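You operate a simulated robot arm through the tools that you are given. There is no shell and no other tool.

You are at the controls of a simulated two-armed robot. One attempt, no reset.

Task
Open the wall port, push the sleeved red pipe in, crank the reel out to 5 and brake it.
Fine: push the pipe in up to its black sleeve, no further; the brake comes off before cranking; the rest of the rack stays.
Where things are to end (x, y in the base frame): sleeved red pipe within 20 mm of [750, 40].

It is judged by the outcome, as a careful person would: the job done as asked, and still so three seconds after it is handed in. It fails if anything else is knocked over, pushed out of place, dropped, spilled or broken.

Robot
Two 6-joint arms with fingered hands on one trunk that stands fixed in place. Base frame: the origin is at the foot of the trunk, x ahead of it, y to its left, z up. Readings come in mm, rad, newtons and seconds.
The left shoulder is at [20, 157, 829], the right one opposite. Each reaches about 892 mm from its shoulder. Payload 4.1 kg a hand.
The TCP of each hand is the grasp point between the finger pads, 33 mm short of the fingertips. In the tool frame z runs along the fingers and y along their closing line. The gripper opens to 112 mm; its body begins 39 mm behind the TCP. The gripper is a hand of 4 fingers: y runs from the thumb to the fingers, the wrist lies at [-16, -118, -200] in the tool frame.
Orientation is told as [roll, pitch, yaw] about the base's x, y, z axes, in that order, counted from this pose: with the fingers straight down and the wrist toward the robot, the tool's x, y and z point along [0, 1, 0], [1, 0, 0] and [0, 0, -1] of the base frame.

Tools
- The arms move only by the tool jog_arm. It takes "left_motion", "right_motion" or both (then of equal length, played together; a hand with none holds still); each is a list of rows, each a list of 2 entries, a list of its own where there are three numbers: the shift along the tool's x, y, z in units of 400 mm (1.0 is 400 mm), then the turn, a rotation vector about the tool's x, y, z in units of 120 degrees (1.0 is 120 degrees). In form: [[[tx, ty, tz], [wx, wy, wz]], ...]. A call has 1 to 20 rows; each row is the pose to reach, as a shift and turn from the pose commanded when the call began, along the tool's axes at that moment. A call with a number of a shift or a turn outside -1 to 1 is refused whole. Rows are played at 5 a second. More than 50 mm and 0.15 rad between two rows, and nothing of the call is played. Where a pose cannot be reached the arm comes as near as it can. A force on the tool above 90 N (or 10 N above the force at the start of the call, whichever is more), or a blocked arm, ends the call early, and 0.2 s more pass. In this call time passes only in rows, and 0.2 s behind the last. It gives the time, the measured TCP pose, the force on the tool (base axes), the opening and the grip force at its end, in the units of the frame above (readings bear some noise), with the torque about the TCP (base axes, N m) and any sound that the robot's microphone picked up, and new pictures: "views" is both (left out), scene, wrist or none (wrist: the cameras of the hands that moved).
- Cameras (640 x 400 px; columns grow to the right, rows downward): "scene" is now at [52.8, -5.4, 1476.5]; the picture's right is [-0.16, -0.99, 0.00], its down [-0.54, 0.09, -0.84] and it looks along [0.83, -0.13, -0.55] (base axes); focal length 319 px, centre (320, 200). "left" rides on the left gripper at [-66, -89, -130] in its tool frame; the picture's right is [-0.79, -0.29, 0.54], its down [0.55, -0.71, 0.44] and it looks along [0.26, 0.64, 0.72] (tool axes); focal length 247 px, centre (320, 200). "right" rides on the right gripper at [66, -89, -130] in its tool frame; the picture's right is [-0.79, 0.29, -0.54], its down [-0.55, -0.71, 0.44] and it looks along [-0.26, 0.64, 0.72] (tool axes); focal length 247 px, centre (320, 200).
- curl_fingers(index, middle, ring, thumb_bend, thumb_turn, hand): sets how far each is bent, from 0 (flat) to 100 (curled in); at 30 the hand is open as for a grip, at 70 the pads meet at the TCP. One left out holds its place. A second passes; each finger stops where it meets its share of the squeeze, and holds until it gets a number again. It is the only way to open and close the hand. It gives what a move gives, with no picture; readings hold the bend of each and the force on the fingers (four entries, about 0 where the hand has none), thumb and palm. thumb_turn goes from beside the hand (0) to across from the fingers (100), as for a grip.
- turn_head(pan, tilt): turns the head with the scene camera to pan (to the left, within 1.501 rad either way) and tilt (down, from -0.506 to 1.204), counted from straight ahead of the robot. It gives what a move gives, and a new picture of the scene camera.
- measure_at(camera, pixels): for up to 12 pixels [column, row] of the newest picture of that camera ("zoom" is the newest enlarged one), the place [x, y, z] in the base frame of the surface seen there, good to about 2 mm, but the place of the scene camera against the robot may be out by one fixed shift of up to 18 mm in any direction. No time passes.
- inspect(camera, box): a new picture of the part [left, top, right, bottom] of that camera's present view, enlarged. No time passes.
- job_done(): hands the job in; it is judged then, once.

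Leave the grippers open and the arms clear of the work at the hand-in unless told otherwise.

The tools are called after ">>>" as a command line: name --argument value ..., lists and objects as JSON in quotes. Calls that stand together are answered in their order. jog_arm: Moves the arms, as the interface text tells. Its arguments: {"type":"object","properties":{"left_motion":{"type":"array","items":{"type":"array"}},"right_motion":{"type":"array","items":{"type":"array"}},"views":{"type":"string","enum":["both","scene","wrist","none"]}},"required":[]} The other tools are called the same way: curl_fingers (index, middle, ring, thumb_bend, thumb_turn, hand) moves the fingers one by one; turn_head (pan, tilt) turns the head that bears the scene camera; measure_at (camera, pixels) gives the place of the surface under pixels of a picture; inspect (camera, box) takes an enlarged picture of a part of a camera's view; job_done () hands the job in.

At the start:

```text
clock: 0.0
left_position: [459.6, 55.5, 1204.6]
left_tcp_rot: [0.0, -0.003, -0.182]
left_ft_force: [1.6, -0.6, 0.1]
left_moment: [-0.02, 0.01, 0.04]
left_width: 111.4
left_grasp_force: 0.2
left_shape: jaw
left_bend: [30.0, 30.0, 30.0, 30.0, 98.0]
left_finger forces: [0.0, 0.0, 0.1, 0.1, 0.1, 0.0]
right_position: [395.0, -241.6, 1258.5]
right_tcp_rot: [0.0, 0.0, -0.181]
right_ft_force: [0.8, 0.1, -1.1]
right_moment: [0.02, -0.01, 0.0]
right_width: 111.5
right_grasp_force: 0.0
right_shape: jaw
right_bend: [30.0, 30.0, 30.0, 30.0, 98.0]
right_finger forces: [0.1, 0.0, 0.0, 0.0, 0.1, 0.1]
head pan, tilt (commanded): [-0.162, 0.579]
```

scene: 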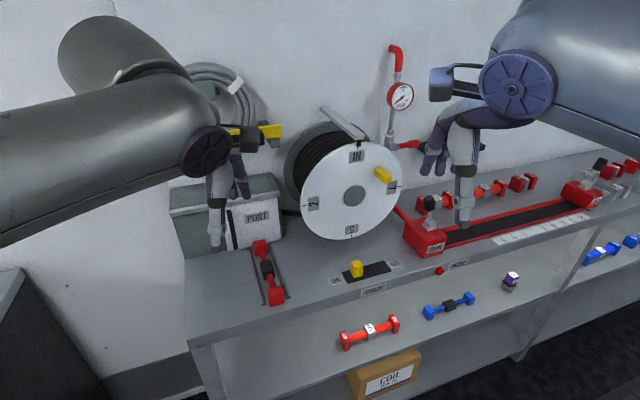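
right: 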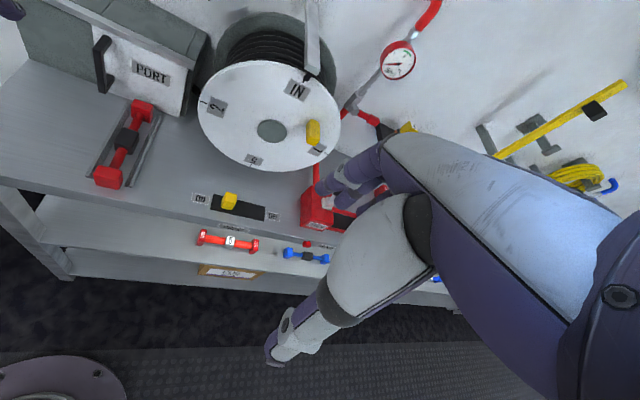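
left: 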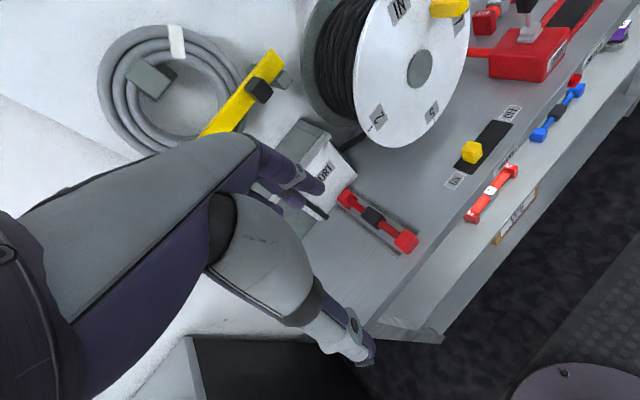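

I see the rack: the PORT box at left, a sleeved red pipe on a rail in front of it, the reel with a yellow crank handle, and a brake slider (yellow knob). I'll enlarge those parts to read labels before moving.

>>> inspect --camera "scene" --box '[160, 160, 320, 320]'

>>> inspect --camera "scene" --box '[280, 110, 440, 250]'

>>> inspect --camera "scene" --box '[310, 230, 490, 350]'

>>> inspect --camera "right" --box '[0, 0, 340, 280]'

>>> inspect --camera "left" --box '[260, 80, 560, 270]'

```text
2.50 times, centred on (240, 240) of scene
```

zoom: 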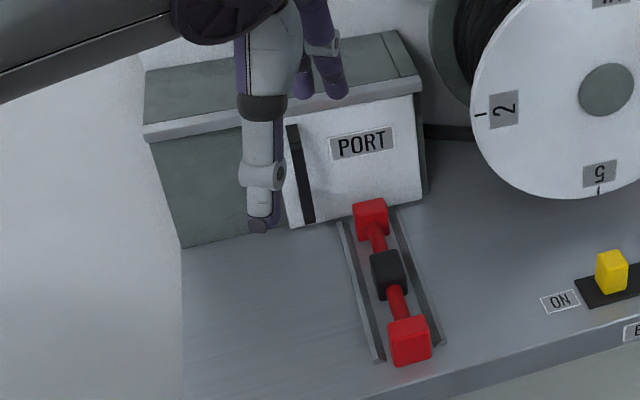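

```text
2.86 times, centred on (360, 180) of scene
```

zoom: 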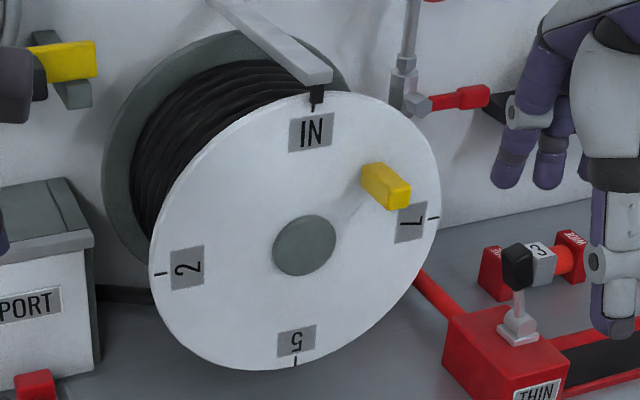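

```text
3.33 times, centred on (400, 290) of scene
```

zoom: 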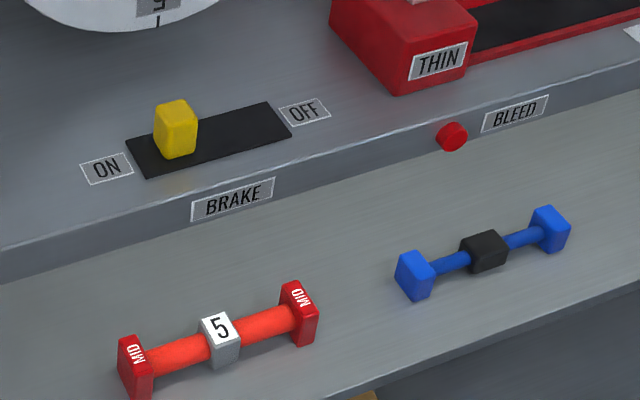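

```text
1.43 times, centred on (170, 140) of right
```

zoom: 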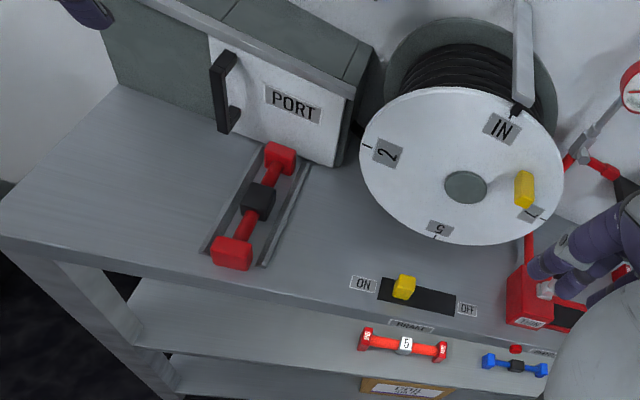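

```text
2.11 times, centred on (410, 175) of left
```

zoom: 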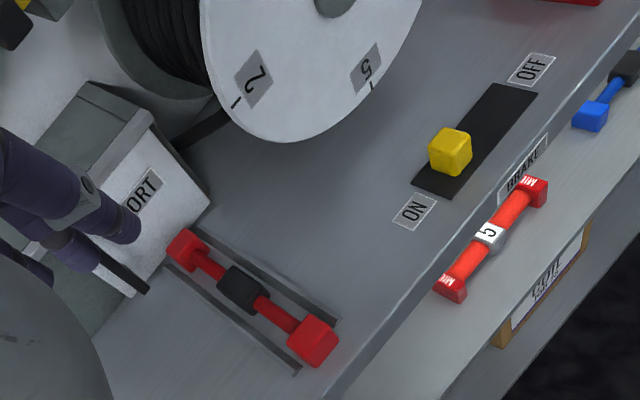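

The reel reads IN at the top with 2 on the left, 5 at the bottom and another mark on the right. The brake knob sits nearer ON. I'll measure the port, pipe, reel, crank and brake in the scene view.

>>> measure_at --camera "scene" --pixels '[[260, 246], [267, 268], [274, 297], [283, 223], [279, 195], [235, 243], [234, 215], [353, 196], [357, 155], [313, 204], [351, 231], [382, 174]]'

>>> measure_at --camera "scene" --pixels '[[356, 266], [356, 276], [336, 281], [393, 265], [374, 290], [380, 263], [248, 280], [255, 303], [292, 300], [268, 200], [240, 190], [180, 215]]'

>>> turn_head --pan 0.1 --tilt 0.6

```text
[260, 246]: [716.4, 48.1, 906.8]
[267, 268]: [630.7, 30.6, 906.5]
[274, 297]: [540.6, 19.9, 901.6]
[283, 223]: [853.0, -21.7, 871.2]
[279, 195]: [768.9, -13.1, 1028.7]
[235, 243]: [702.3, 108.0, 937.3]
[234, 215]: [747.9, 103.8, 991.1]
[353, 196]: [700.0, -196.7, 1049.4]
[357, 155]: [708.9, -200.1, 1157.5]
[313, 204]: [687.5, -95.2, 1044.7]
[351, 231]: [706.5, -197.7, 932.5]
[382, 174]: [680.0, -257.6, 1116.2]
```

```text
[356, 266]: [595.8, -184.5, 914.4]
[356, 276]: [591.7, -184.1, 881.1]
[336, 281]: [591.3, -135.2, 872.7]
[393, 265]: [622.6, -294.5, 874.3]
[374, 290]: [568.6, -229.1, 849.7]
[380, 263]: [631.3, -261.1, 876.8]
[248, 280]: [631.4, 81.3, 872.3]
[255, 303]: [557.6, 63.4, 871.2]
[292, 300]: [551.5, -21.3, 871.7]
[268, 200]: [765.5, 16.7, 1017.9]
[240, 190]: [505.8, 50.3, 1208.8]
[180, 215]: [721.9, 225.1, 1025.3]
```

```text
clock: 0.8
left_position: [460.8, 56.7, 1204.8]
left_tcp_rot: [-0.001, -0.002, -0.182]
left_ft_force: [0.3, -0.1, 0.2]
left_moment: [-0.03, 0.0, -0.01]
left_width: 111.7
left_grasp_force: 0.2
left_shape: jaw
left_bend: [30.0, 30.0, 30.0, 30.0, 98.0]
left_finger forces: [0.0, 0.0, 0.0, 0.1, 0.0, 0.1]
right_position: [395.7, -242.5, 1258.1]
right_tcp_rot: [-0.001, 0.0, -0.18]
right_ft_force: [-0.5, -0.2, -0.9]
right_moment: [0.01, -0.02, -0.02]
right_width: 111.6
right_grasp_force: 0.1
right_shape: jaw
right_bend: [30.0, 30.0, 30.0, 30.0, 98.0]
right_finger forces: [0.0, 0.0, 0.0, 0.0, 0.0, 0.1]
head pan, tilt (commanded): [0.099, 0.6]
```

scene: 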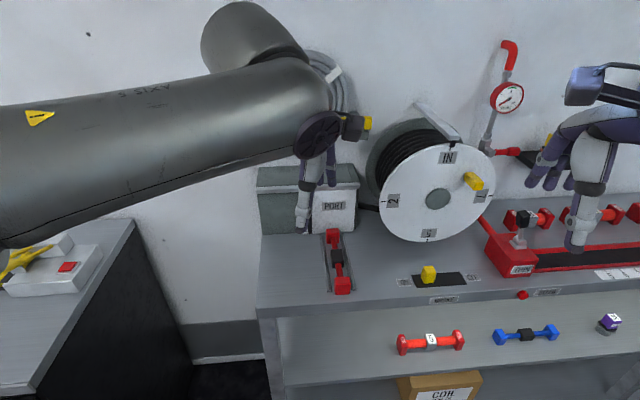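

The rack looks turned by about 0.18 rad. The scene camera may carry a fixed offset, so I'll measure the same features with the wrist cameras to calibrate it.

>>> measure_at --camera "right" --pixels '[[143, 105], [128, 137], [109, 174], [229, 198], [313, 127], [271, 130], [102, 60], [152, 74], [215, 107], [297, 90], [255, 160], [182, 112]]'

>>> measure_at --camera "left" --pixels '[[347, 197], [372, 214], [404, 238], [471, 150], [421, 68], [432, 110], [378, 120], [450, 6], [325, 180], [400, 12], [455, 180], [511, 114]]'

>>> measure_at --camera "scene" --pixels '[[333, 234], [337, 256], [342, 280], [428, 269], [438, 199], [474, 178], [429, 234], [394, 201], [447, 158], [334, 206]]'

>>> inspect --camera "scene" --box '[250, 140, 410, 300]'

>>> inspect --camera "scene" --box '[370, 130, 510, 300]'

```text
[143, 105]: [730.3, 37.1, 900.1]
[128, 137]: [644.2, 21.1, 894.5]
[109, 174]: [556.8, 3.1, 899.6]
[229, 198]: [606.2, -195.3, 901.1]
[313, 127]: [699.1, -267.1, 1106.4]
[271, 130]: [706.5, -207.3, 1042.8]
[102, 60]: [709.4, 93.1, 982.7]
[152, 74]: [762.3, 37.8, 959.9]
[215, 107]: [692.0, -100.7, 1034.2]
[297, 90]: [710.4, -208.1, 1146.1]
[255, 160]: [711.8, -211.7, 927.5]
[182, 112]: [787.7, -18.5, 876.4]
```

```text
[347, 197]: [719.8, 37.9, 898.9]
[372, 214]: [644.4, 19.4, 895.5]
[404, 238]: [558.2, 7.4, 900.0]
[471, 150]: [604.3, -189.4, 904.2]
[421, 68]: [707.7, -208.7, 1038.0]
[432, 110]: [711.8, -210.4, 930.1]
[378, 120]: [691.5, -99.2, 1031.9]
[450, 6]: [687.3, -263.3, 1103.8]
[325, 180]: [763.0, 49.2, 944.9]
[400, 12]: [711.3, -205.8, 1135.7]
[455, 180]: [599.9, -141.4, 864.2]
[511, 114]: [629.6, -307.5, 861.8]
```

```text
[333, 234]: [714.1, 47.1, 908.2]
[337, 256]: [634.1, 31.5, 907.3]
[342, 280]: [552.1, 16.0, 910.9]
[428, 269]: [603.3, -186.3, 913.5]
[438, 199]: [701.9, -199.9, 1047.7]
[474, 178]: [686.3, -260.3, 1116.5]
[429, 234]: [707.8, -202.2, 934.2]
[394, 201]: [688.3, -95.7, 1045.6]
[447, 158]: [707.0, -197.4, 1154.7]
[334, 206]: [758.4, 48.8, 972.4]
```

```text
2.50 times, centred on (330, 220) of scene
```

zoom: 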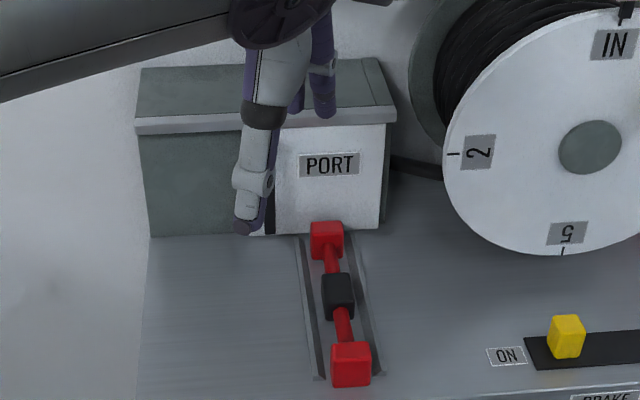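

```text
2.35 times, centred on (440, 215) of scene
```

zoom: 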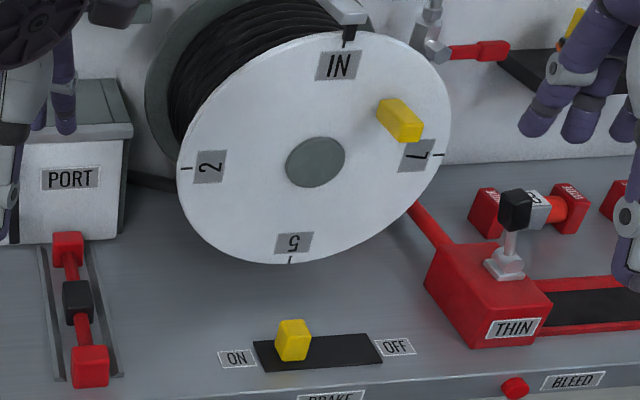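

Wrist cameras agree with each other; the scene camera reads about (+6,-9,-11) mm off. The pipe nose sits only ~25 mm in front of the door, so I need to know how the door opens. I'll enlarge the port in the right wrist view.

>>> inspect --camera "right" --box '[0, 0, 230, 200]'

>>> measure_at --camera "right" --pixels '[[100, 45], [97, 80], [107, 88], [112, 78], [60, 60], [40, 30], [120, 30], [150, 50], [186, 75], [75, 75], [125, 90], [180, 40]]'

```text
2.00 times, centred on (115, 100) of right
```

zoom: 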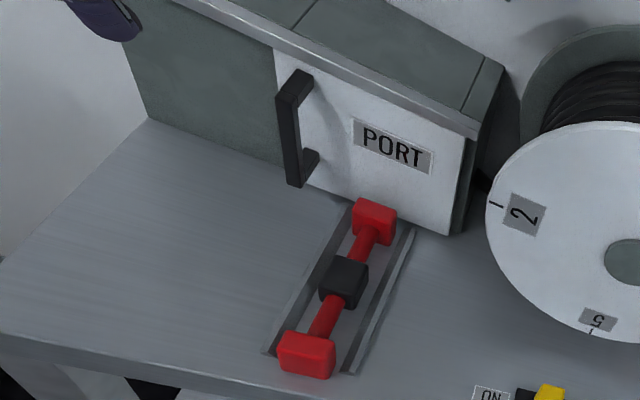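

```text
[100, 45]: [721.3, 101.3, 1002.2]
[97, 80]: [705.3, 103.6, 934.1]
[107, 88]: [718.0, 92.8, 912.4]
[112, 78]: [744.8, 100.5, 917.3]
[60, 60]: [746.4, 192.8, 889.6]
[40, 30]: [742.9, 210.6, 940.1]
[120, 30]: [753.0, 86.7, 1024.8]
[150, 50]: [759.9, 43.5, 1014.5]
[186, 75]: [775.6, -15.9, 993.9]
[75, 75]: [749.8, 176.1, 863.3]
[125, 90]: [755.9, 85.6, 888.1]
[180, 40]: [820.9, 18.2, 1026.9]
```

The door stands ~13 mm proud of the grey panel to its left under a lid rail, so it looks like it slides left. Now I'll look closely at the hands to understand where the fingers and thumb lie.

>>> turn_head --pan -0.3 --tilt 0.35

>>> inspect --camera "scene" --box '[320, 80, 560, 280]'

```text
clock: 1.6
left_position: [461.4, 57.1, 1205.3]
left_tcp_rot: [0.001, -0.001, -0.181]
left_ft_force: [-0.3, -0.5, 1.3]
left_moment: [0.01, 0.04, -0.01]
left_width: 111.4
left_grasp_force: 0.0
left_shape: jaw
left_bend: [30.0, 30.0, 30.0, 30.0, 98.0]
left_finger forces: [0.0, 0.0, 0.0, 0.0, 0.0, 0.0]
right_position: [395.5, -243.0, 1259.8]
right_tcp_rot: [0.0, 0.0, -0.18]
right_ft_force: [-0.3, -0.6, 0.1]
right_moment: [-0.02, 0.02, -0.04]
right_width: 111.5
right_grasp_force: 0.0
right_shape: jaw
right_bend: [30.0, 30.0, 30.0, 30.0, 98.0]
right_finger forces: [0.0, 0.0, 0.1, 0.0, 0.1, 0.2]
head pan, tilt (commanded): [-0.3, 0.351]
```

scene: 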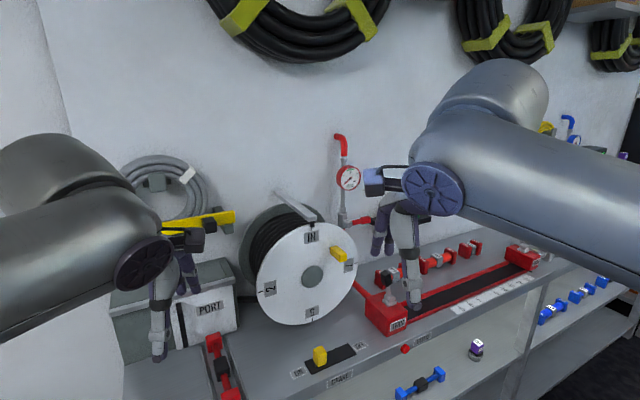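

```text
2.00 times, centred on (440, 180) of scene
```

zoom: 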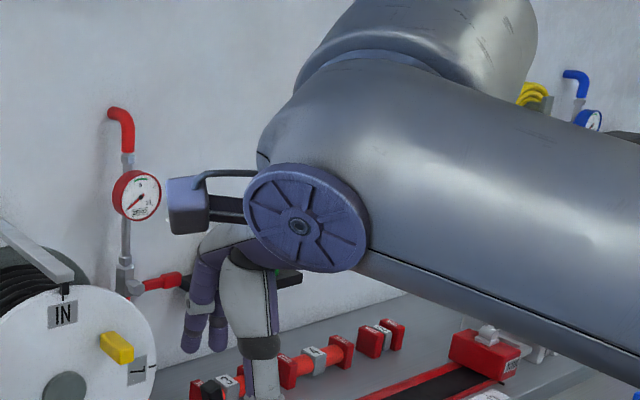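

I see the right hand with its thumb (grey, toward the robot) near (414,300) and purple fingers near (380,245). I'll measure points on both hands to learn the finger geometry relative to the TCP.

>>> measure_at --camera "scene" --pixels '[[414, 303], [411, 285], [410, 262], [405, 235], [376, 250], [388, 252], [381, 228], [400, 205], [436, 186], [373, 180], [158, 350], [183, 290]]'

>>> inspect --camera "scene" --box '[345, 150, 445, 320]'

>>> inspect --camera "scene" --box '[120, 210, 240, 370]'

```text
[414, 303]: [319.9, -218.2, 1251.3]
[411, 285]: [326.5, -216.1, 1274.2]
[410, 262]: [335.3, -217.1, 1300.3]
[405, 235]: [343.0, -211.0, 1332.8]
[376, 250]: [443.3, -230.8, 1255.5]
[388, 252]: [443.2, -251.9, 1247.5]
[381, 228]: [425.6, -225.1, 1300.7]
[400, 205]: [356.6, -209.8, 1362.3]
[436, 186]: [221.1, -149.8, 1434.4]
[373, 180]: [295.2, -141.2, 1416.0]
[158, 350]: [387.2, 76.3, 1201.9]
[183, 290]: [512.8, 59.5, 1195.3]
```

```text
2.35 times, centred on (395, 235) of scene
```

zoom: 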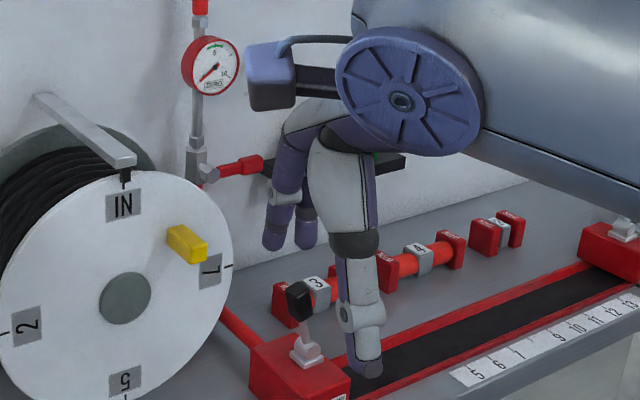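

```text
2.50 times, centred on (180, 290) of scene
```

zoom: 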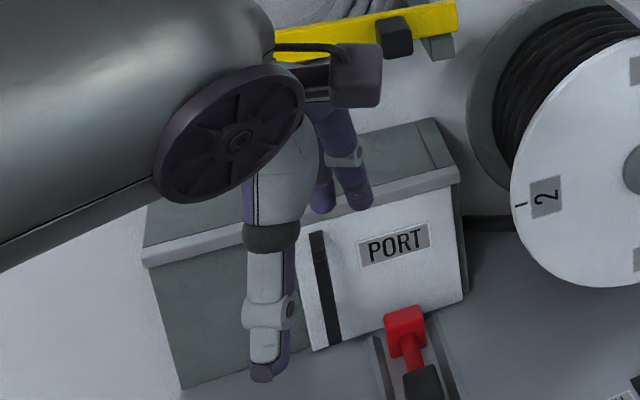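

Both hands hang fingers-down: thumb toward the robot, fingers about 50 mm beyond the TCP, tips 30 mm below it. Working in rack axes (n into the wall, l to the left), the handle bar sits at n≈715, l≈-36..-22, z 912–1002. I'll square the left hand to the rack and bring it down in front of the door, to the right of the handle.

>>> jog_arm --left_motion '[[[-0.001, 0.0458, 0.0741], [0, 0, -0.0216]], [[-0.001, 0.0916, 0.1482], [0, 0, -0.0432]], [[-0.002, 0.1374, 0.2223], [0, 0, -0.0648]], [[-0.003, 0.1832, 0.2964], [0, 0, -0.0864]], [[-0.003, 0.229, 0.3705], [0, 0, -0.108]], [[-0.004, 0.2748, 0.4446], [0, 0, -0.1297]], [[-0.005, 0.3206, 0.5187], [0, 0, -0.1513]], [[-0.005, 0.366, 0.5925], [0, 0, -0.1729]]]' --views "both"

>>> turn_head --pan 0.1 --tilt 0.6

```text
clock: 3.4
left_position: [606.5, 26.0, 968.8]
left_tcp_rot: [-0.002, -0.003, 0.181]
left_ft_force: [0.3, 0.2, 0.6]
left_moment: [0.01, -0.06, 0.01]
left_width: 111.8
left_grasp_force: 0.0
left_shape: jaw
left_bend: [30.0, 30.0, 30.0, 30.0, 98.0]
left_finger forces: [0.0, 0.1, 0.0, 0.1, 0.0, 0.0]
right_position: [394.9, -243.1, 1258.1]
right_tcp_rot: [0.001, 0.0, -0.18]
right_ft_force: [0.2, 0.0, 0.0]
right_moment: [-0.01, -0.03, -0.02]
right_width: 111.8
right_grasp_force: 0.0
right_shape: jaw
right_bend: [30.0, 30.0, 30.0, 30.0, 98.0]
right_finger forces: [0.0, 0.0, 0.0, 0.1, 0.1, 0.1]
head pan, tilt (commanded): [-0.3, 0.351]
```

scene: 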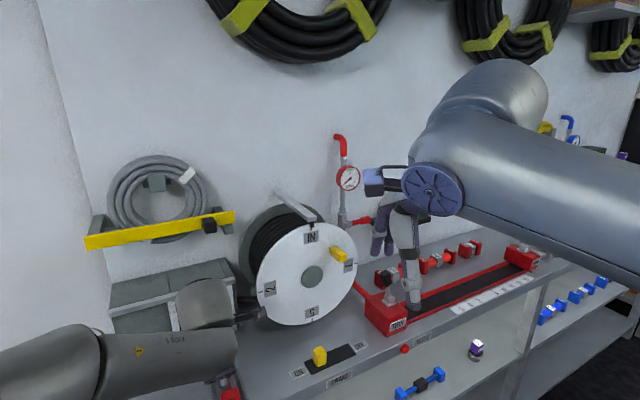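
left: 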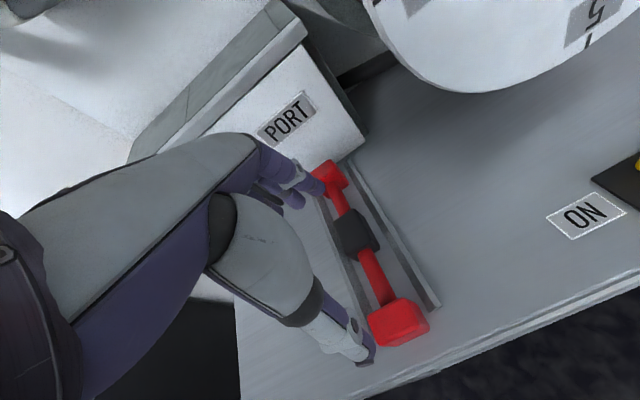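

```text
clock: 4.3
left_position: [605.7, 26.0, 969.5]
left_tcp_rot: [-0.003, 0.001, 0.181]
left_ft_force: [-0.1, 0.3, -0.1]
left_moment: [0.02, -0.01, 0.01]
left_width: 111.5
left_grasp_force: 0.2
left_shape: jaw
left_bend: [30.0, 30.0, 30.0, 30.0, 98.0]
left_finger forces: [0.0, 0.0, 0.0, 0.0, 0.1, 0.0]
right_position: [394.0, -243.7, 1259.2]
right_tcp_rot: [0.0, -0.002, -0.179]
right_ft_force: [-0.2, 0.8, 0.2]
right_moment: [0.0, 0.0, 0.0]
right_width: 111.4
right_grasp_force: 0.0
right_shape: jaw
right_bend: [30.0, 30.0, 30.0, 30.0, 98.0]
right_finger forces: [0.1, 0.1, 0.0, 0.0, 0.0, 0.1]
head pan, tilt (commanded): [0.099, 0.6]
```

scene: 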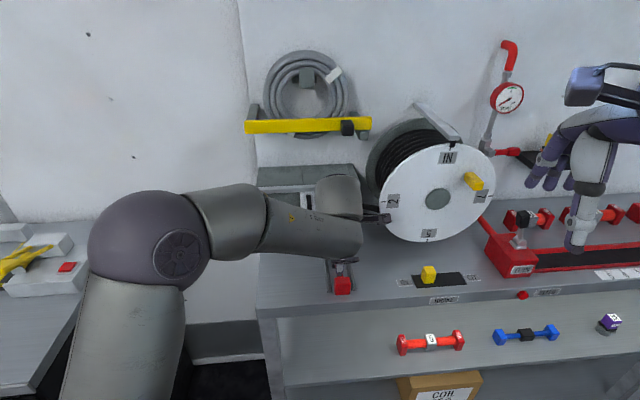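

The left hand is in front of the door; its forearm hides it from the scene camera. I'll look with the right wrist camera.

>>> inspect --camera "right" --box '[0, 0, 240, 200]'

>>> inspect --camera "left" --box '[160, 80, 460, 380]'

```text
2.00 times, centred on (120, 100) of right
```

zoom: 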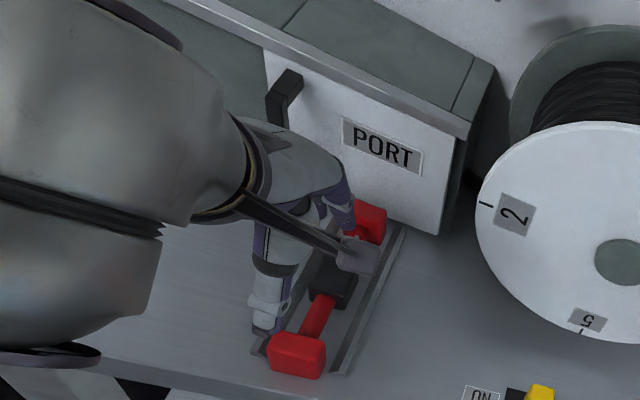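

```text
1.33 times, centred on (310, 230) of left
```

zoom: 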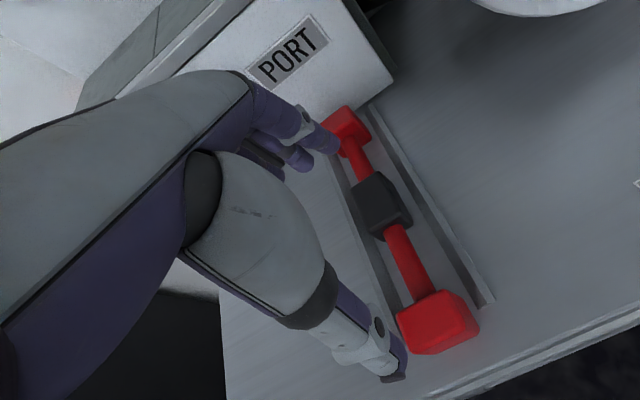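

Fingers sit right of the handle and clear of the pipe. I'll measure the finger positions in this enlarged left view.

>>> measure_at --camera "zoom" --pixels '[[330, 143], [297, 160], [275, 160], [305, 120], [398, 372], [360, 345], [350, 120], [435, 320], [435, 345]]'

```text
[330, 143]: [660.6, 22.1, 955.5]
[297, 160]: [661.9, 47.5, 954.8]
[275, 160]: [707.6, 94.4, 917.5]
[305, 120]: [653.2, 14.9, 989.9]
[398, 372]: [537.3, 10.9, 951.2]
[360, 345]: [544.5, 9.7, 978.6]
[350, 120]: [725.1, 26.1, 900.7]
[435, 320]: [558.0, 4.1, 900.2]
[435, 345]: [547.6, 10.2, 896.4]
```

The fingers run from about l=-97 leftward, and the handle bottom shows at (708,94,918). To be sure the ring finger clears the bar, I'll step 17 mm right, then go 65 mm forward so the fingers stand beside the bar.

>>> jog_arm --left_motion '[[[-0.0425, 0.02, 0], [0, 0, 0]], [[-0.0425, 0.08, 0], [0, 0, 0]], [[-0.0425, 0.125, 0], [0, 0, 0]], [[-0.0425, 0.1625, 0], [0, 0, 0]]]' --views "wrist"

>>> inspect --camera "right" --box '[0, 0, 240, 200]'

>>> inspect --camera "left" --box '[180, 100, 400, 260]'

```text
clock: 5.3
left_position: [672.2, 22.4, 968.2]
left_tcp_rot: [-0.003, 0.001, 0.182]
left_ft_force: [-0.2, 0.0, 1.3]
left_moment: [0.0, 0.03, 0.01]
left_width: 111.6
left_grasp_force: 0.1
left_shape: jaw
left_bend: [30.0, 30.0, 30.0, 30.0, 98.0]
left_finger forces: [0.1, 0.0, 0.0, 0.1, 0.0, 0.0]
right_position: [394.7, -243.0, 1258.6]
right_tcp_rot: [-0.001, -0.002, -0.181]
right_ft_force: [0.5, -0.6, -0.2]
right_moment: [0.0, -0.01, -0.02]
right_width: 111.8
right_grasp_force: 0.1
right_shape: jaw
right_bend: [30.0, 30.0, 30.0, 30.0, 98.0]
right_finger forces: [0.1, 0.0, 0.0, 0.0, 0.0, 0.1]
head pan, tilt (commanded): [0.099, 0.6]
```

left: 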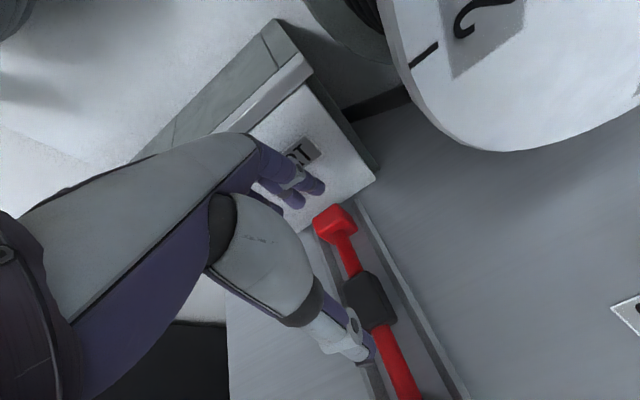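

```text
2.00 times, centred on (120, 100) of right
```

zoom: 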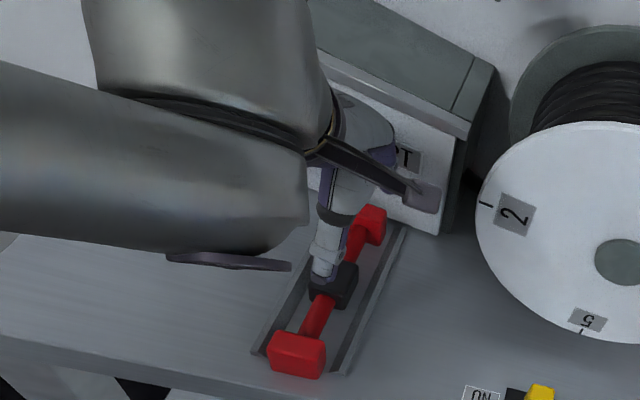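

```text
2.50 times, centred on (290, 180) of left
```

zoom: 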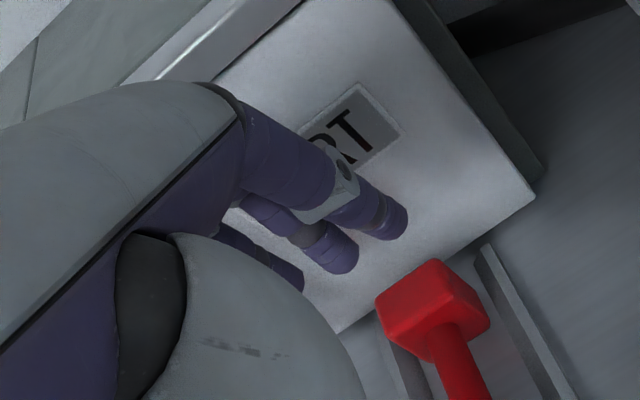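

Fingers are in front of the door with no contact. Now I slide left along tool +x to meet the handle bar and start pushing it.

>>> jog_arm --left_motion '[[[0.025, 0, 0], [0, 0, 0]], [[0.05, 0, 0], [0, 0, 0]], [[0.075, 0, 0], [0, 0, 0]], [[0.1, 0, 0], [0, 0, 0]], [[0.125, 0, 0], [0, 0, 0]], [[0.15, 0, 0], [0, 0, 0]]]' --views "wrist"

>>> inspect --camera "right" --box '[0, 0, 240, 200]'

```text
clock: 6.7
left_position: [660.2, 81.8, 966.2]
left_tcp_rot: [-0.001, 0.001, 0.182]
left_ft_force: [-0.2, -0.5, 0.5]
left_moment: [-0.02, 0.03, 0.01]
left_width: 111.6
left_grasp_force: 0.1
left_shape: jaw
left_bend: [30.0, 30.0, 30.0, 30.0, 98.0]
left_finger forces: [0.0, 0.1, 0.1, 0.0, 0.1, 0.0]
right_position: [395.7, -242.1, 1259.1]
right_tcp_rot: [-0.001, 0.001, -0.18]
right_ft_force: [0.3, 0.6, -0.3]
right_moment: [0.0, 0.03, -0.02]
right_width: 111.7
right_grasp_force: 0.0
right_shape: jaw
right_bend: [30.0, 30.0, 30.0, 30.0, 98.0]
right_finger forces: [0.1, 0.0, 0.0, 0.0, 0.0, 0.0]
head pan, tilt (commanded): [0.099, 0.6]
```

left: 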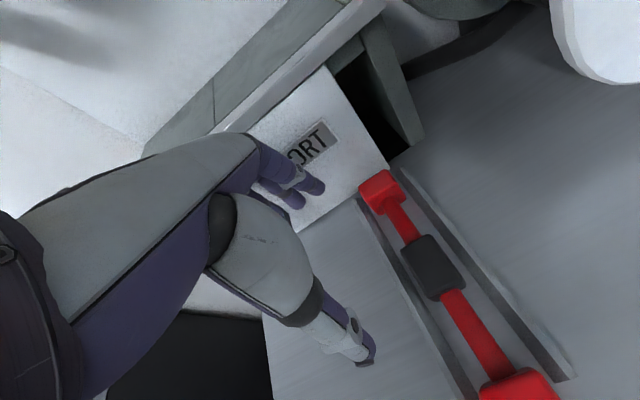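

```text
2.00 times, centred on (120, 100) of right
```

zoom: 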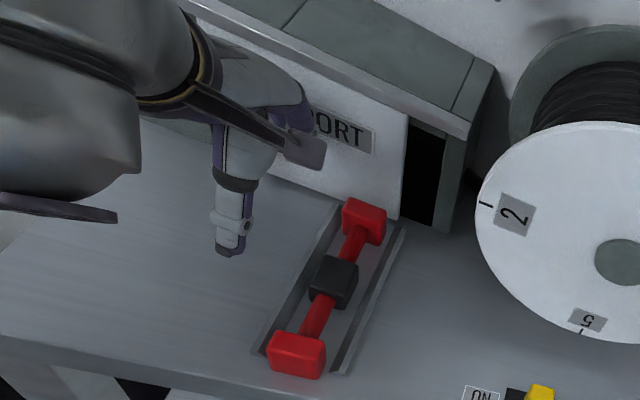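

The door is sliding left and a dark opening shows on the right. I'll keep pushing.

>>> jog_arm --left_motion '[[[0.025, 0, 0], [0, 0, 0]], [[0.05, 0, 0], [0, 0, 0]], [[0.075, 0, 0], [0, 0, 0]], [[0.1, 0, 0], [0, 0, 0]], [[0.125, 0, 0], [0, 0, 0]], [[0.15, 0, 0], [0, 0, 0]]]' --views "wrist"

>>> inspect --camera "right" --box '[0, 0, 240, 200]'

```text
clock: 8.1
left_position: [650.5, 141.8, 967.1]
left_tcp_rot: [0.001, 0.001, 0.182]
left_ft_force: [0.6, -0.1, 0.3]
left_moment: [-0.02, 0.01, -0.01]
left_width: 111.8
left_grasp_force: 0.1
left_shape: jaw
left_bend: [30.0, 30.0, 30.0, 30.0, 98.0]
left_finger forces: [0.1, 0.0, 0.0, 0.0, 0.1, 0.0]
right_position: [395.0, -242.3, 1258.9]
right_tcp_rot: [0.0, 0.001, -0.18]
right_ft_force: [0.3, -1.4, 0.2]
right_moment: [0.0, -0.01, 0.01]
right_width: 111.4
right_grasp_force: 0.0
right_shape: jaw
right_bend: [30.0, 30.0, 30.0, 30.0, 98.0]
right_finger forces: [0.0, 0.1, 0.0, 0.0, 0.0, 0.0]
head pan, tilt (commanded): [0.099, 0.6]
```

left: 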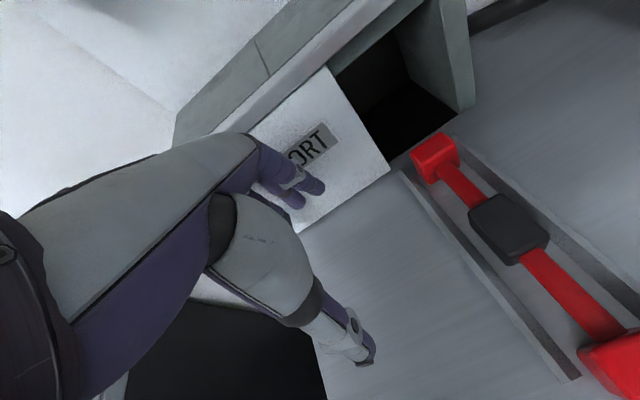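

```text
2.00 times, centred on (120, 100) of right
```

zoom: 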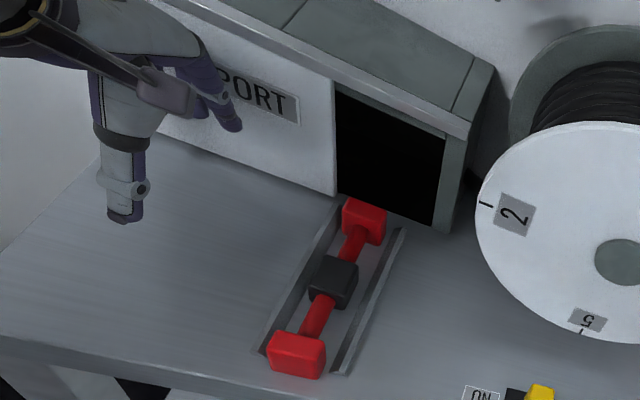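

The door is about 95 mm open and the pipe's line is clear. I'll push on gently to its stop.

>>> jog_arm --left_motion '[[[0.0125, 0, 0], [0, 0, 0]], [[0.025, 0, 0], [0, 0, 0]], [[0.0375, 0, 0], [0, 0, 0]], [[0.05, 0, 0], [0, 0, 0]], [[0.0625, 0, 0], [0, 0, 0]], [[0.075, 0, 0], [0, 0, 0]]]' --views "wrist"

>>> inspect --camera "right" --box '[0, 0, 240, 200]'

```text
clock: 9.5
left_position: [646.8, 157.0, 968.4]
left_tcp_rot: [-0.01, -0.008, 0.153]
left_ft_force: [14.6, -57.0, -6.7]
left_moment: [1.32, 0.72, -3.62]
left_width: 111.5
left_grasp_force: 0.1
left_shape: jaw
left_bend: [30.0, 30.0, 31.0, 30.0, 98.0]
left_finger forces: [0.1, 0.1, 58.9, 0.1, 0.0, 0.0]
right_position: [395.8, -245.2, 1257.3]
right_tcp_rot: [0.001, 0.002, -0.182]
right_ft_force: [-0.3, 0.1, -0.1]
right_moment: [-0.02, 0.01, 0.0]
right_width: 111.5
right_grasp_force: 0.1
right_shape: jaw
right_bend: [30.0, 30.0, 30.0, 30.0, 98.0]
right_finger forces: [0.1, 0.0, 0.0, 0.1, 0.1, 0.0]
head pan, tilt (commanded): [0.099, 0.6]
```

left: 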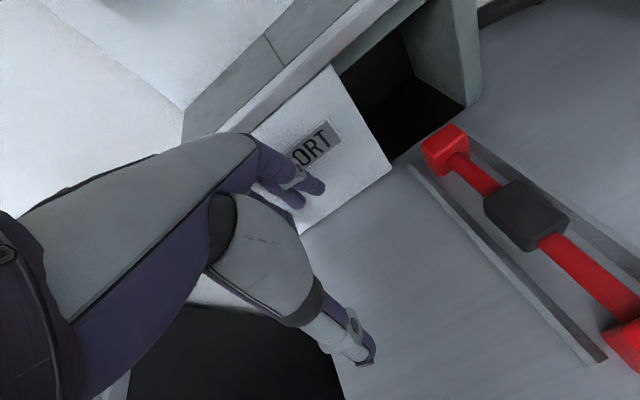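

```text
2.00 times, centred on (120, 100) of right
```

zoom: 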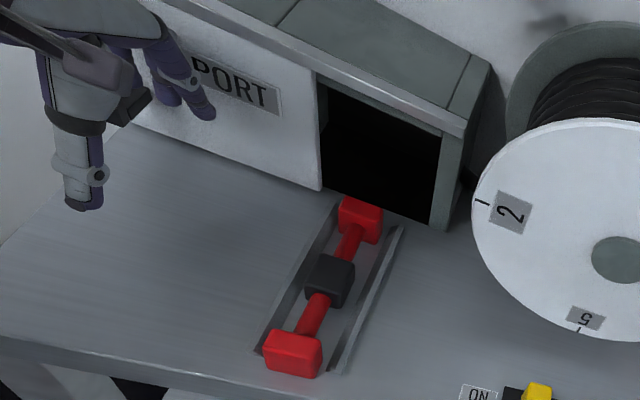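

The push met 57 N: the door is at its stop. I'll back off 35 mm to the right and check whether the door stays open.

>>> jog_arm --left_motion '[[[-0.03, 0, 0], [0, 0, 0]], [[-0.06, 0, 0], [0, 0, 0]], [[-0.0875, 0, 0], [0, 0, 0]], [[-0.0875, 0, 0], [0, 0, 0]]]' --views "wrist"

>>> inspect --camera "right" --box '[0, 0, 240, 200]'

```text
clock: 10.5
left_position: [651.1, 139.1, 967.4]
left_tcp_rot: [-0.001, 0.0, 0.186]
left_ft_force: [0.1, -0.3, -0.4]
left_moment: [0.0, -0.02, -0.04]
left_width: 111.7
left_grasp_force: 0.1
left_shape: jaw
left_bend: [30.0, 30.0, 30.0, 30.0, 98.0]
left_finger forces: [0.0, 0.0, 0.1, 0.0, 0.0, 0.0]
right_position: [394.1, -243.2, 1258.2]
right_tcp_rot: [-0.001, 0.001, -0.179]
right_ft_force: [0.1, 0.9, 0.3]
right_moment: [0.01, -0.01, 0.03]
right_width: 111.7
right_grasp_force: 0.1
right_shape: jaw
right_bend: [30.0, 30.0, 30.0, 30.0, 98.0]
right_finger forces: [0.0, 0.1, 0.1, 0.0, 0.0, 0.0]
head pan, tilt (commanded): [0.099, 0.6]
```

left: 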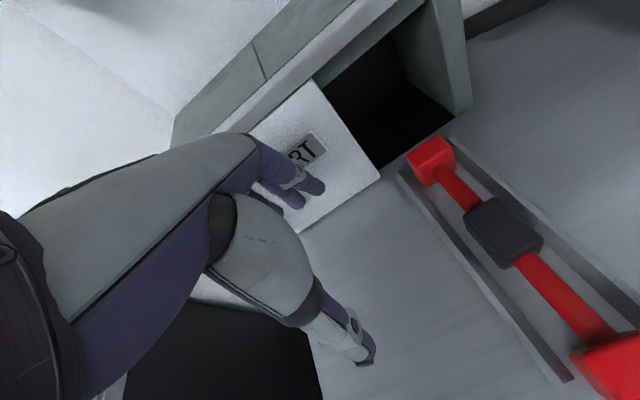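

```text
2.00 times, centred on (120, 100) of right
```

zoom: 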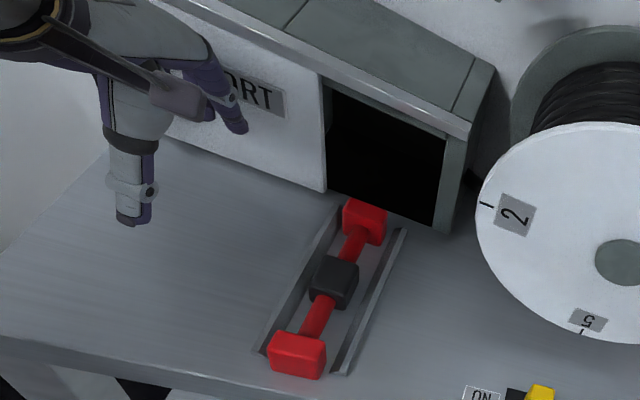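

The door stays open by itself. Next is the pipe: I'll measure the near block, rails, sleeve and opening in the current left view.

>>> measure_at --camera "left" --pixels '[[604, 348], [620, 370], [560, 376], [480, 270], [600, 275], [495, 222], [505, 235], [432, 150], [436, 170], [460, 150], [380, 165], [420, 100]]'

>>> measure_at --camera "right" --pixels '[[108, 172], [108, 184], [93, 172], [126, 172], [126, 138], [135, 175], [90, 178], [143, 102], [144, 116], [175, 138], [186, 122], [122, 66]]'

>>> inspect --camera "right" --box '[70, 80, 190, 200]'

```text
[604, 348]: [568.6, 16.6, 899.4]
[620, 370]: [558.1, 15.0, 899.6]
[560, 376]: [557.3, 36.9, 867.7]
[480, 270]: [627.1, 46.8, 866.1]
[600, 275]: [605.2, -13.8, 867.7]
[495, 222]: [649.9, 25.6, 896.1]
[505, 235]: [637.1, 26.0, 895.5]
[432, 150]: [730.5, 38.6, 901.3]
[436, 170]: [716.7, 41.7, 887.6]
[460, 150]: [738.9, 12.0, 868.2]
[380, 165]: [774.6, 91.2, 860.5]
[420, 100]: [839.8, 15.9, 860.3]
```

```text
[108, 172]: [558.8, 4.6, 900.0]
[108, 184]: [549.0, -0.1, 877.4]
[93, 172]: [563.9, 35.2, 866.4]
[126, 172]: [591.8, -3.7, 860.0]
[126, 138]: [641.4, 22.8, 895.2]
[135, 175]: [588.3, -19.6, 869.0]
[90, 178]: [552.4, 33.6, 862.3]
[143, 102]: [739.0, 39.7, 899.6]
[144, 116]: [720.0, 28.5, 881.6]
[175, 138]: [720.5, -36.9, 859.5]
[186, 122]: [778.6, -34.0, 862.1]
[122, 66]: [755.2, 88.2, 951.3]
```

```text
3.33 times, centred on (130, 140) of right
```

zoom: 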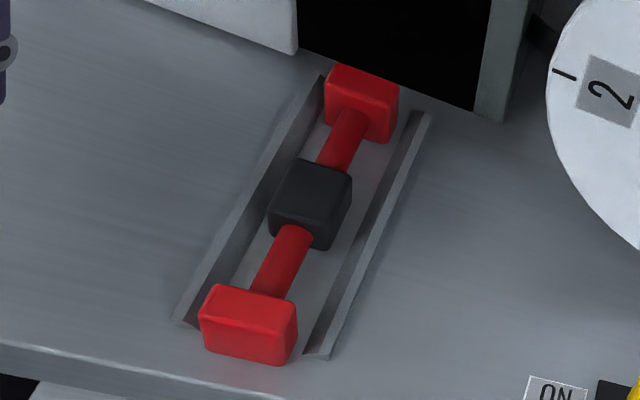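

The pipe spans n≈540–735 (centre 637.5); target centre [750,40] is n=745, so it must travel ~108 mm along its guide. Rails are only 8 mm high. I'll withdraw the left hand from the door and bring its fingers low behind the near block, leaving a ~20 mm gap.

>>> jog_arm --left_motion '[[[0, -0.09, 0], [0, 0, 0]], [[0, -0.18, 0], [0, 0, 0]], [[0, -0.27, 0], [0, 0, 0]], [[0, -0.36, 0], [0, 0, 0]], [[0, -0.45, 0], [0, 0, 0]], [[0, -0.539, 0], [0, 0, 0]], [[-0.1, -0.539, 0], [0, 0, 0]], [[-0.2, -0.539, 0], [0, 0, 0]], [[-0.3, -0.539, 0.05], [0, 0, 0]], [[-0.3, -0.539, 0.1], [0, 0, 0]], [[-0.3, -0.539, 0.1425], [0, 0, 0]]]' --views "both"

>>> inspect --camera "right" --box '[0, 60, 240, 260]'

```text
clock: 12.9
left_position: [460.4, -21.4, 912.1]
left_tcp_rot: [-0.002, -0.002, 0.182]
left_ft_force: [-0.1, -0.5, 0.4]
left_moment: [0.06, -0.01, 0.01]
left_width: 111.8
left_grasp_force: 0.2
left_shape: jaw
left_bend: [30.0, 30.0, 30.0, 30.0, 98.0]
left_finger forces: [0.0, 0.0, 0.1, 0.0, 0.0, 0.0]
right_position: [395.4, -241.0, 1258.5]
right_tcp_rot: [0.001, 0.002, -0.18]
right_ft_force: [-0.2, 0.2, -0.8]
right_moment: [-0.01, 0.01, -0.03]
right_width: 111.5
right_grasp_force: 0.1
right_shape: jaw
right_bend: [30.0, 30.0, 30.0, 30.0, 98.0]
right_finger forces: [0.0, 0.0, 0.1, 0.0, 0.0, 0.0]
head pan, tilt (commanded): [0.099, 0.6]
```

scene: 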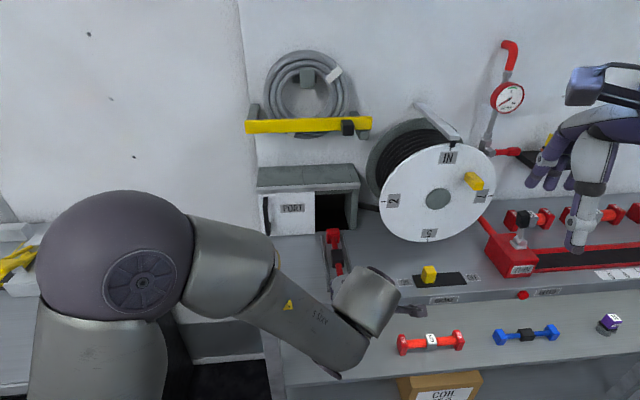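
left: 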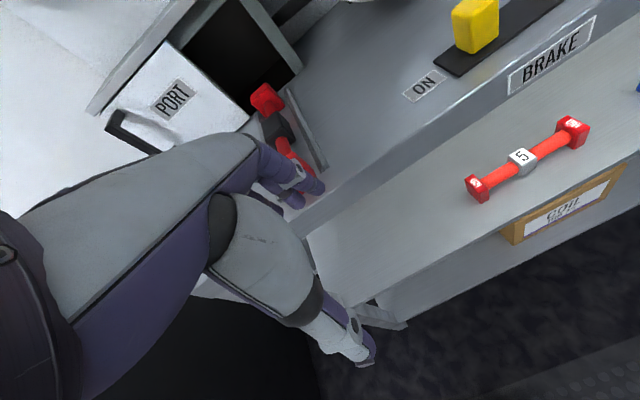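

```text
2.00 times, centred on (120, 160) of right
```

zoom: 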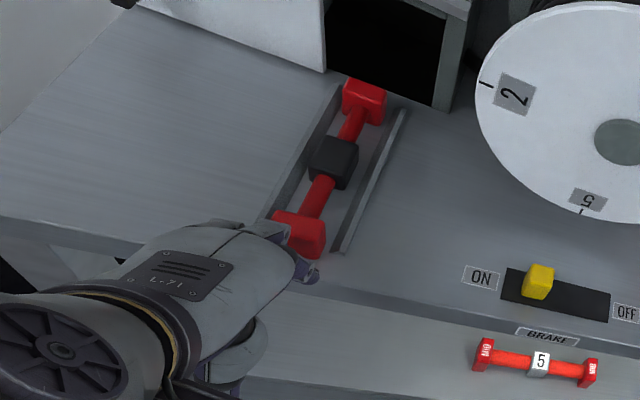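

The fingers are near the block. I'll enlarge the left wrist view to check alignment and height before pushing.

>>> inspect --camera "left" --box '[220, 80, 360, 220]'

>>> inspect --camera "right" --box '[90, 140, 190, 220]'

```text
2.86 times, centred on (290, 150) of left
```

zoom: 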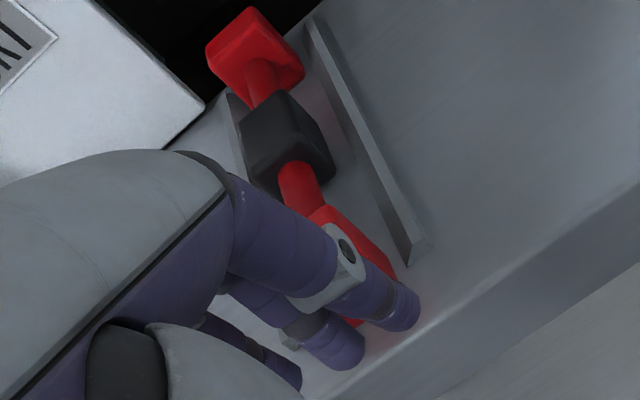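

```text
5.00 times, centred on (140, 180) of right
```

zoom: 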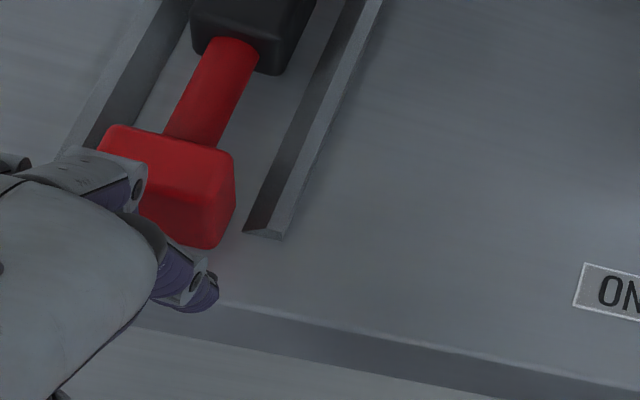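

>>> measure_at --camera "zoom" --pixels '[[203, 285], [185, 265], [213, 240], [215, 180], [180, 165], [130, 140], [200, 205], [120, 180], [170, 285], [150, 220]]'

>>> measure_at --camera "left" --pixels '[[320, 187], [299, 201], [276, 211], [316, 178], [296, 195], [291, 185], [280, 195]]'

```text
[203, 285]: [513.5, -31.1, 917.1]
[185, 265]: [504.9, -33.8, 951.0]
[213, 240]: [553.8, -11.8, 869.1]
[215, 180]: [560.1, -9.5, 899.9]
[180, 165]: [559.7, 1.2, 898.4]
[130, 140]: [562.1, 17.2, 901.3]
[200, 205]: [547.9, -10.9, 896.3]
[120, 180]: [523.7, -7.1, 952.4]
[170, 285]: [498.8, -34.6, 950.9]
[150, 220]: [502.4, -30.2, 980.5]
```

```text
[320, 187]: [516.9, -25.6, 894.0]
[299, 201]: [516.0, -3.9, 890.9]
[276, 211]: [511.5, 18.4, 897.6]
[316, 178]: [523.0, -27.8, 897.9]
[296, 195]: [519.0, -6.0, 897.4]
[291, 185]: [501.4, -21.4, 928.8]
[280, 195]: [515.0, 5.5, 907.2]
```

Middle and index fingers face the block's rear; spacing is good. I'll push forward 40 mm slowly and check.

>>> jog_arm --left_motion '[[[0, 0.025, 0], [0, 0, 0]], [[0, 0.05, 0], [0, 0, 0]], [[0, 0.07, 0], [0, 0, 0]], [[0, 0.085, 0], [0, 0, 0]], [[0, 0.1, 0], [0, 0, 0]]]' --views "wrist"

>>> inspect --camera "right" --box '[70, 80, 190, 200]'

```text
clock: 14.1
left_position: [499.3, -13.7, 910.7]
left_tcp_rot: [-0.001, 0.0, 0.182]
left_ft_force: [-0.7, -0.2, 0.1]
left_moment: [0.05, -0.06, 0.01]
left_width: 111.7
left_grasp_force: 0.1
left_shape: jaw
left_bend: [30.0, 30.0, 30.0, 30.0, 98.0]
left_finger forces: [0.0, 1.0, 0.0, 0.1, 0.1, 0.1]
right_position: [394.7, -243.3, 1259.4]
right_tcp_rot: [-0.002, 0.0, -0.18]
right_ft_force: [-0.1, 0.1, -0.1]
right_moment: [0.0, 0.01, -0.02]
right_width: 111.8
right_grasp_force: 0.0
right_shape: jaw
right_bend: [30.0, 30.0, 30.0, 30.0, 98.0]
right_finger forces: [0.1, 0.0, 0.1, 0.0, 0.0, 0.0]
head pan, tilt (commanded): [0.099, 0.6]
```

left: 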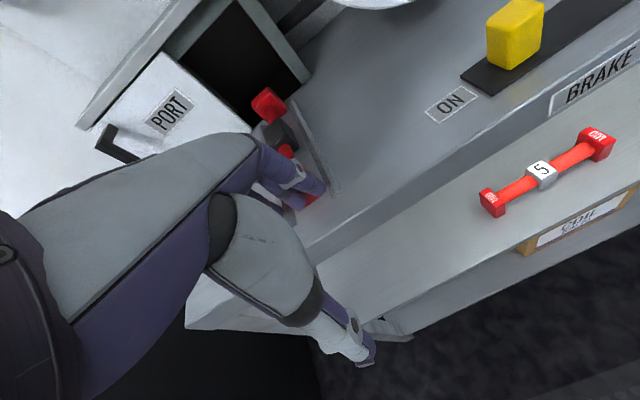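

```text
3.33 times, centred on (130, 140) of right
```

zoom: 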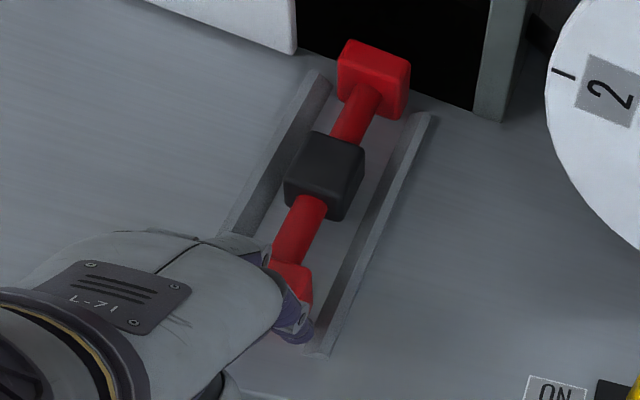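

The pipe is moving with ~1 N on the middle finger. I'll measure the sleeve's current place to relate hand and pipe positions.

>>> measure_at --camera "zoom" --pixels '[[316, 133], [362, 150], [330, 195], [290, 175], [355, 40], [410, 62], [332, 160], [347, 210]]'

```text
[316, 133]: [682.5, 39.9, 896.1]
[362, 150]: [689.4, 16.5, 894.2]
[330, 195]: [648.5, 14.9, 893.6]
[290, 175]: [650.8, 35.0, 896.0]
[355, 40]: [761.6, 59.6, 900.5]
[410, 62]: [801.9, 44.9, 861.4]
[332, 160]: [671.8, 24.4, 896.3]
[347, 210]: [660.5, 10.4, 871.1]
```

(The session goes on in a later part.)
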